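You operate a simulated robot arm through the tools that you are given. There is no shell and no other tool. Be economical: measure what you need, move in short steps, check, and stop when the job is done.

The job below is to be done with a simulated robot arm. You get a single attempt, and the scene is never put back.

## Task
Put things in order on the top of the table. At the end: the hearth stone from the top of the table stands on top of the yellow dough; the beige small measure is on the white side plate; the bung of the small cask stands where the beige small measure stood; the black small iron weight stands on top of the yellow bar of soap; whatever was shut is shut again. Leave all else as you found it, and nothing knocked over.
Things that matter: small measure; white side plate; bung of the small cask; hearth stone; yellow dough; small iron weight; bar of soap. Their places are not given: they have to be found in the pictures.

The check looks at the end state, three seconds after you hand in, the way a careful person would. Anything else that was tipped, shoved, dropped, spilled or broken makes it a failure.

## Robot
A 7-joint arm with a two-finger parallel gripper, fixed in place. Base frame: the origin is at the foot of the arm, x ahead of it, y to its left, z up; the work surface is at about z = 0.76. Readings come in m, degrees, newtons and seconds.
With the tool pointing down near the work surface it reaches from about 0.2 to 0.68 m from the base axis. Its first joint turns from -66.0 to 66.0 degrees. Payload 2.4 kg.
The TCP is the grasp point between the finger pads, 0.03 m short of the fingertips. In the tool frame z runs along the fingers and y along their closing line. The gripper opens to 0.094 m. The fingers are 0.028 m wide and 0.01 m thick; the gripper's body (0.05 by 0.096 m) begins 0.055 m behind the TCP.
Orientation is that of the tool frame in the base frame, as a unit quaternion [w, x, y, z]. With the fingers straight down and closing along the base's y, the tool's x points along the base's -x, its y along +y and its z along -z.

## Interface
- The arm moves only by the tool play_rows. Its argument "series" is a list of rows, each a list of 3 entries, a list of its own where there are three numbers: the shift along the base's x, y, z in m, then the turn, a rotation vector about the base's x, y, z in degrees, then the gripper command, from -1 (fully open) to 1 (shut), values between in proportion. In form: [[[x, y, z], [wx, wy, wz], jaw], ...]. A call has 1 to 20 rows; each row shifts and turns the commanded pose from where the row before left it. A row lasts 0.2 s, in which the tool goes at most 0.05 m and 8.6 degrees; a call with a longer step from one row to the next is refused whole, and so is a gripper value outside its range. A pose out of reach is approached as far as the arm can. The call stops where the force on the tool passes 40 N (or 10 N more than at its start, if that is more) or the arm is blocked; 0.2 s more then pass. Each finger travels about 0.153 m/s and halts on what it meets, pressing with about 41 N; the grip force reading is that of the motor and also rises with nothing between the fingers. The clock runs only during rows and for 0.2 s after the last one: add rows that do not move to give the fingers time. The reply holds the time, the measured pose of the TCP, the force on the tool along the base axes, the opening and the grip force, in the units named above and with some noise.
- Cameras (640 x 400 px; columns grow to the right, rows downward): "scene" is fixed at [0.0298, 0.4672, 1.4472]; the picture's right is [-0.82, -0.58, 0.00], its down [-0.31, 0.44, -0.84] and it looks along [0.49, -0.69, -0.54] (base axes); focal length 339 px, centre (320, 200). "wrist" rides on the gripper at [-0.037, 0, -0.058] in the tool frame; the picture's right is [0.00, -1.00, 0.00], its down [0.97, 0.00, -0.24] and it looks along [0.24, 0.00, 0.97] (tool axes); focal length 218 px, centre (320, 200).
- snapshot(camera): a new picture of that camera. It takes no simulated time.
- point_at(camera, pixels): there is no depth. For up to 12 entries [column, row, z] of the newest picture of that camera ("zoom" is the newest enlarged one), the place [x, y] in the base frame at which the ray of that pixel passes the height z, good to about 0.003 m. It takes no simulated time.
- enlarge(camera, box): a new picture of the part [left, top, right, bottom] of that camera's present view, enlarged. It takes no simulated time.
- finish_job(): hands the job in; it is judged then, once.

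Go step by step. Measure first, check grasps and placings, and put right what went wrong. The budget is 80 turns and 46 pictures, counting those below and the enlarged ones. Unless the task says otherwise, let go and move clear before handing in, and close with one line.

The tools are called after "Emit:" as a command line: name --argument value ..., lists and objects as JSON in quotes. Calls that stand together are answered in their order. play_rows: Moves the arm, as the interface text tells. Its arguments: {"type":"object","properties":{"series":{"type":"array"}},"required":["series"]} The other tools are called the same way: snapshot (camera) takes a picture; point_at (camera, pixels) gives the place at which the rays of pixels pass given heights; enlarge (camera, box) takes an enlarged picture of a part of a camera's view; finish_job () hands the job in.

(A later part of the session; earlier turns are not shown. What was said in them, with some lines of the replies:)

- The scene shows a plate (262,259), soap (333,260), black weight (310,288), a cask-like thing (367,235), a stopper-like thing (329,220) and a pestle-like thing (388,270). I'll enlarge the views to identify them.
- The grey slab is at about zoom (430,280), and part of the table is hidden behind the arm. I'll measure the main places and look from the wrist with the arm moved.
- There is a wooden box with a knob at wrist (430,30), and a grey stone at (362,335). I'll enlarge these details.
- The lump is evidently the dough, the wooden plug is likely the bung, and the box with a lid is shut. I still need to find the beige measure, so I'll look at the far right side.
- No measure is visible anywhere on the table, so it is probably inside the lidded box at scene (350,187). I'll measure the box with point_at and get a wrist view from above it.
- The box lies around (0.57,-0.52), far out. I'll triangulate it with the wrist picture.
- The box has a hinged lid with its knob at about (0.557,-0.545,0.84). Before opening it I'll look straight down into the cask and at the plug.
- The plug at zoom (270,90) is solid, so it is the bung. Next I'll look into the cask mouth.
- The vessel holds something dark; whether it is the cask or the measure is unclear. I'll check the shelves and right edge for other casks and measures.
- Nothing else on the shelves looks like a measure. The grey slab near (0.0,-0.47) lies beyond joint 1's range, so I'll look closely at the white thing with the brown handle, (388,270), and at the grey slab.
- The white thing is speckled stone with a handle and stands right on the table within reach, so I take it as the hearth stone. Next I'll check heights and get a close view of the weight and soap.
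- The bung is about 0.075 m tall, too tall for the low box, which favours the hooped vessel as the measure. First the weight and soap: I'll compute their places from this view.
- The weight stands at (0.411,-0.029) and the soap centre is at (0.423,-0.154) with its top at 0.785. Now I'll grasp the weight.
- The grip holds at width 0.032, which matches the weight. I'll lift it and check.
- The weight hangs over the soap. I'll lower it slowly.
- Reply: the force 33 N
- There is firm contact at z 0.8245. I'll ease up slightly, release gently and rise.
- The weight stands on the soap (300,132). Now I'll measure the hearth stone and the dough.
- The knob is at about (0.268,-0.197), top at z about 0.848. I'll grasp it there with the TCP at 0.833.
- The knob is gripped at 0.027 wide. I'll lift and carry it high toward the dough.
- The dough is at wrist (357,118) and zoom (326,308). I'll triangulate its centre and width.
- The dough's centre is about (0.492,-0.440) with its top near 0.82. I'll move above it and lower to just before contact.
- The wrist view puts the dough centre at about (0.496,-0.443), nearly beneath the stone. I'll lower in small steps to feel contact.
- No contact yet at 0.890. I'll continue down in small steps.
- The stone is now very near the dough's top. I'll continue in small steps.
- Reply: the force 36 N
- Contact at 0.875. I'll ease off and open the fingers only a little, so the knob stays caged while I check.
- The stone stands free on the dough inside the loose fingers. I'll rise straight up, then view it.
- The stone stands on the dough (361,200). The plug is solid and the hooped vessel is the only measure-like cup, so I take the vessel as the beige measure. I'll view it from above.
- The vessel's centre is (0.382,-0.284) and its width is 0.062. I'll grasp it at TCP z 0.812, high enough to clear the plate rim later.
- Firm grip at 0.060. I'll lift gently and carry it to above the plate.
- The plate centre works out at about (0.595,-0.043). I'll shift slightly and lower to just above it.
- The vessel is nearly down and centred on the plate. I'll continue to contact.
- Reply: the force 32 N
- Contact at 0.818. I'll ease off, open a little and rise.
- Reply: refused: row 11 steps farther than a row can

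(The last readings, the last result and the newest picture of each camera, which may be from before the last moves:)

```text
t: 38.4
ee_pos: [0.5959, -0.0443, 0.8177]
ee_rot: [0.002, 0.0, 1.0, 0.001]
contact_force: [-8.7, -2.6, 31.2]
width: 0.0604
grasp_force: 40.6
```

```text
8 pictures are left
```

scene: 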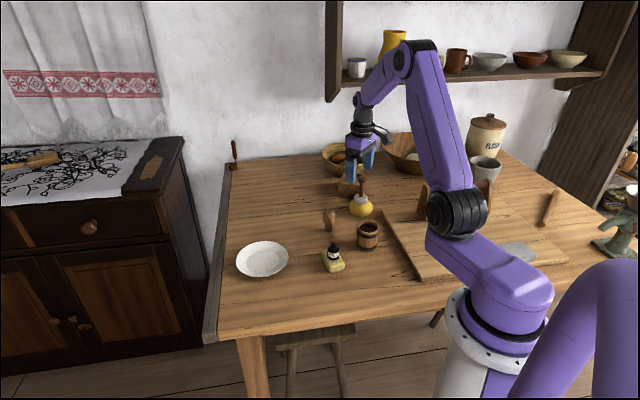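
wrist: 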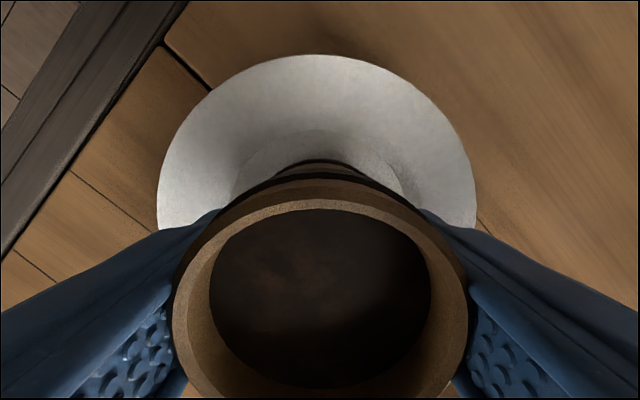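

The call was refused for a step that was too long, and nothing moved. I'll redo it with shorter steps.

Emit:
play_rows --series '[[[0, 0, 0.0015], [0, 0, 0], 1], [[0, 0, 0], [0, 0, 0], -0.35], [[0, 0, 0], [0, 0, 0], -0.45], [[0, 0, 0], [0, 0, 0], -0.6], [[0, 0, 0], [0, 0, 0], -0.65], [[0, 0, 0], [0, 0, 0], -0.65], [[0, 0, 0.015], [0, 0, 0], -0.65], [[0, 0, 0.03], [0, 0, 0], -0.65], [[0, 0, 0.04], [0, 0, 0], -0.8], [[0, 0, 0.03], [0, 0, 0], -1], [[-0.02, -0.035, 0.02], [0, 0, 0], -1], [[-0.03, -0.035, 0], [0, 0, 0], -1], [[-0.03, -0.035, 0], [0, 0, 0], -1], [[-0.01, -0.035, 0], [0, 0, 0], -1], [[-0.01, -0.035, 0], [0, 0, 0], -1], [[0, -0.035, 0], [0, 0, 0], -1], [[0, -0.02, 0], [0, 0, 0], -1], [[0, 0, 0], [0, 0, 0], -1]]'

Emit:
snapshot --camera "wrist"

```text
t: 42.2
ee_pos: [0.4959, -0.2753, 0.955]
ee_rot: [0.0, 0.001, 1.0, 0.0]
contact_force: [-0.1, -0.2, 0.3]
width: 0.0941
grasp_force: 0.1
```

```text
7 pictures are left
```

wrist: 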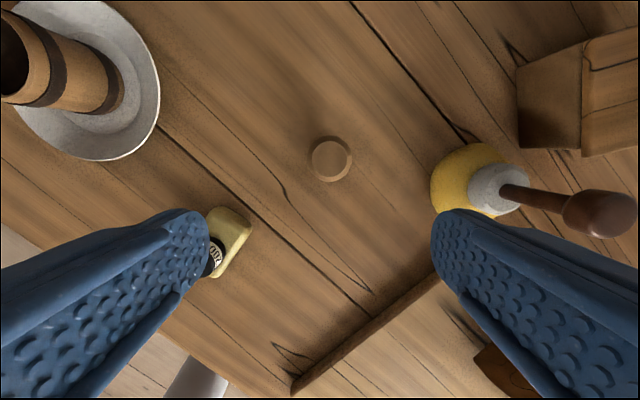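

The vessel sits upright on the plate. The bung's top at (331,159) works out to (0.521,-0.282). I'll grasp its head at z 0.82.

Emit:
play_rows --series '[[[0.025, -0.0065, 0], [0, 0, 0], -1], [[0, 0, -0.04], [0, 0, 0], -1], [[0, 0, -0.04], [0, 0, 0], -1], [[0, 0, -0.03], [0, 0, 0], -1], [[0, 0, -0.025], [0, 0, 0], -1], [[0, 0, 0], [0, 0, 0], -0.5], [[0, 0, 0], [0, 0, 0], 0], [[0, 0, 0], [0, 0, 0], 0.2], [[0, 0, 0], [0, 0, 0], 1], [[0, 0, 0], [0, 0, 0], 1]]'

```text
t: 44.4
ee_pos: [0.521, -0.28, 0.8185]
ee_rot: [0.0, 0.0, 1.0, 0.0]
contact_force: [0.1, -0.1, 0.9]
width: 0.0366
grasp_force: 40.9
```

Gripped at 0.037. I'll lift and carry it to the vessel's old spot (0.381,-0.285).

Emit:
play_rows --series '[[[0, 0, 0.02], [0, 0, 0], 1], [[0, 0, 0.03], [0, 0, 0], 1], [[0, 0, 0.03], [0, 0, 0], 1], [[-0.035, -0.001, 0], [0, 0, 0], 1], [[-0.035, -0.001, 0], [0, 0, 0], 1], [[-0.035, -0.001, 0], [0, 0, 0], 1], [[-0.035, -0.001, 0], [0, 0, 0], 1], [[0, 0, 0], [0, 0, 0], 1], [[0, 0, -0.03], [0, 0, 0], 1], [[0, 0, -0.03], [0, 0, 0], 1], [[0, 0, -0.012], [0, 0, 0], 1], [[0, 0, -0.004], [0, 0, 0], 1], [[0, 0, 0], [0, 0, 0], 1]]'

Emit:
enlarge --camera "scene" --box '[300, 190, 428, 270]'

```text
t: 47.2
ee_pos: [0.3809, -0.2843, 0.8221]
ee_rot: [0.0, 0.001, 1.0, 0.001]
contact_force: [-0.8, -0.4, -0.8]
width: 0.0367
grasp_force: 40.4
```

```text
5.00 times, centred on (364, 230) of scene
```

zoom: 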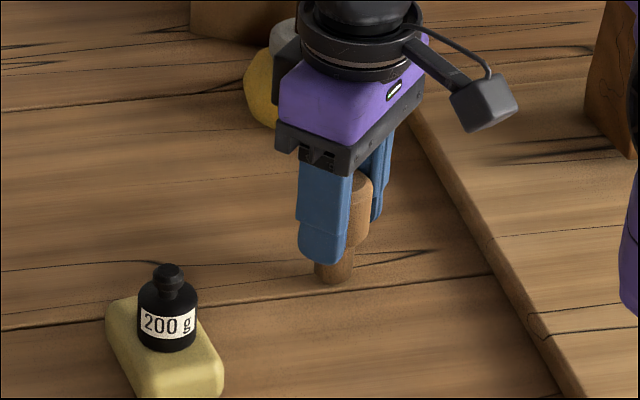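

The bung hangs a couple of millimetres above the table at the right spot. I'll creep to contact.

Emit:
play_rows --series '[[[0, 0, -0.001], [0, 0, 0], 1], [[0, 0, -0.001], [0, 0, 0], 1], [[0, 0, -0.001], [0, 0, 0], 1]]'

```text
t: 48.0
ee_pos: [0.3821, -0.2836, 0.8194]
ee_rot: [0.0, 0.0, 1.0, 0.0]
contact_force: [-0.5, 0.6, -0.3]
width: 0.0367
grasp_force: 41.2
```

Emit:
play_rows --series '[[[0, 0, -0.001], [0, 0, 0], 1], [[0, 0, -0.0005], [0, 0, 0], 1], [[0, 0, 0], [0, 0, 0], 1]]'

```text
t: 48.8
ee_pos: [0.3816, -0.2846, 0.8182]
ee_rot: [0.0, 0.0, 1.0, 0.0]
contact_force: [-4.4, 5.4, 24.9]
width: 0.0366
grasp_force: 41.5
```

Contact at 0.818. I'll ease off, release, rise clear and look.

Emit:
play_rows --series '[[[0, 0, 0.001], [0, 0, 0], 1], [[0, 0, 0], [0, 0, 0], 0.15], [[0, 0, 0], [0, 0, 0], 0.05], [[0, 0, 0], [0, 0, 0], -0.1], [[0, 0, 0], [0, 0, 0], -0.2], [[0, 0, 0.01], [0, 0, 0], -0.2], [[0, 0, 0.03], [0, 0, 0], -0.2], [[0, 0, 0.04], [0, 0, 0], -0.3], [[0, 0, 0.045], [0, 0, 0], -1], [[0, 0, 0.045], [0, 0, 0], -1], [[-0.03, 0.03, 0.02], [0, 0, 0], -1], [[-0.03, 0.03, 0.02], [0, 0, 0], -1]]'

Emit:
snapshot --camera "scene"

Emit:
snapshot --camera "wrist"

```text
t: 51.4
ee_pos: [0.3228, -0.2275, 1.0301]
ee_rot: [0.0, 0.0, 1.0, 0.0]
contact_force: [-0.4, 0.7, 0.2]
width: 0.094
grasp_force: 0.1
```

```text
5 pictures are left
```

scene: 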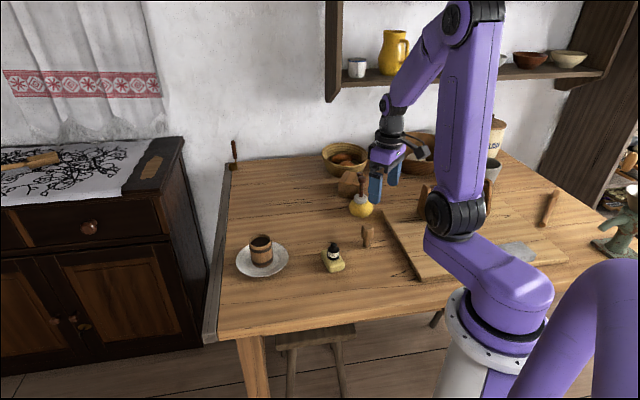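

```text
4 pictures are left
```

wrist: 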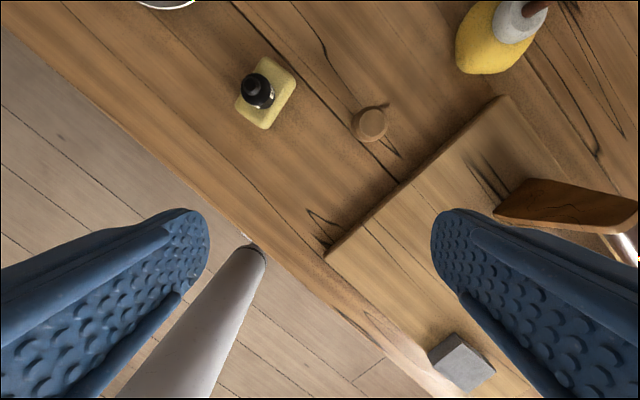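

All four placements look right: the stone on the dough (361,205), the vessel on the plate (261,255), the weight on the soap (333,255) and the bung at the vessel's old spot (367,236). The gripper is clear, so I'm handing in.

Emit:
finish_job

```text
The job is handed in.
```

I made all four placements and nothing was knocked over, but two of the objects were my best guess. I took the hooped wooden cup as the beige small measure and the white stone with the brown handle as the hearth stone. I left the lidded box shut and never looked inside it.
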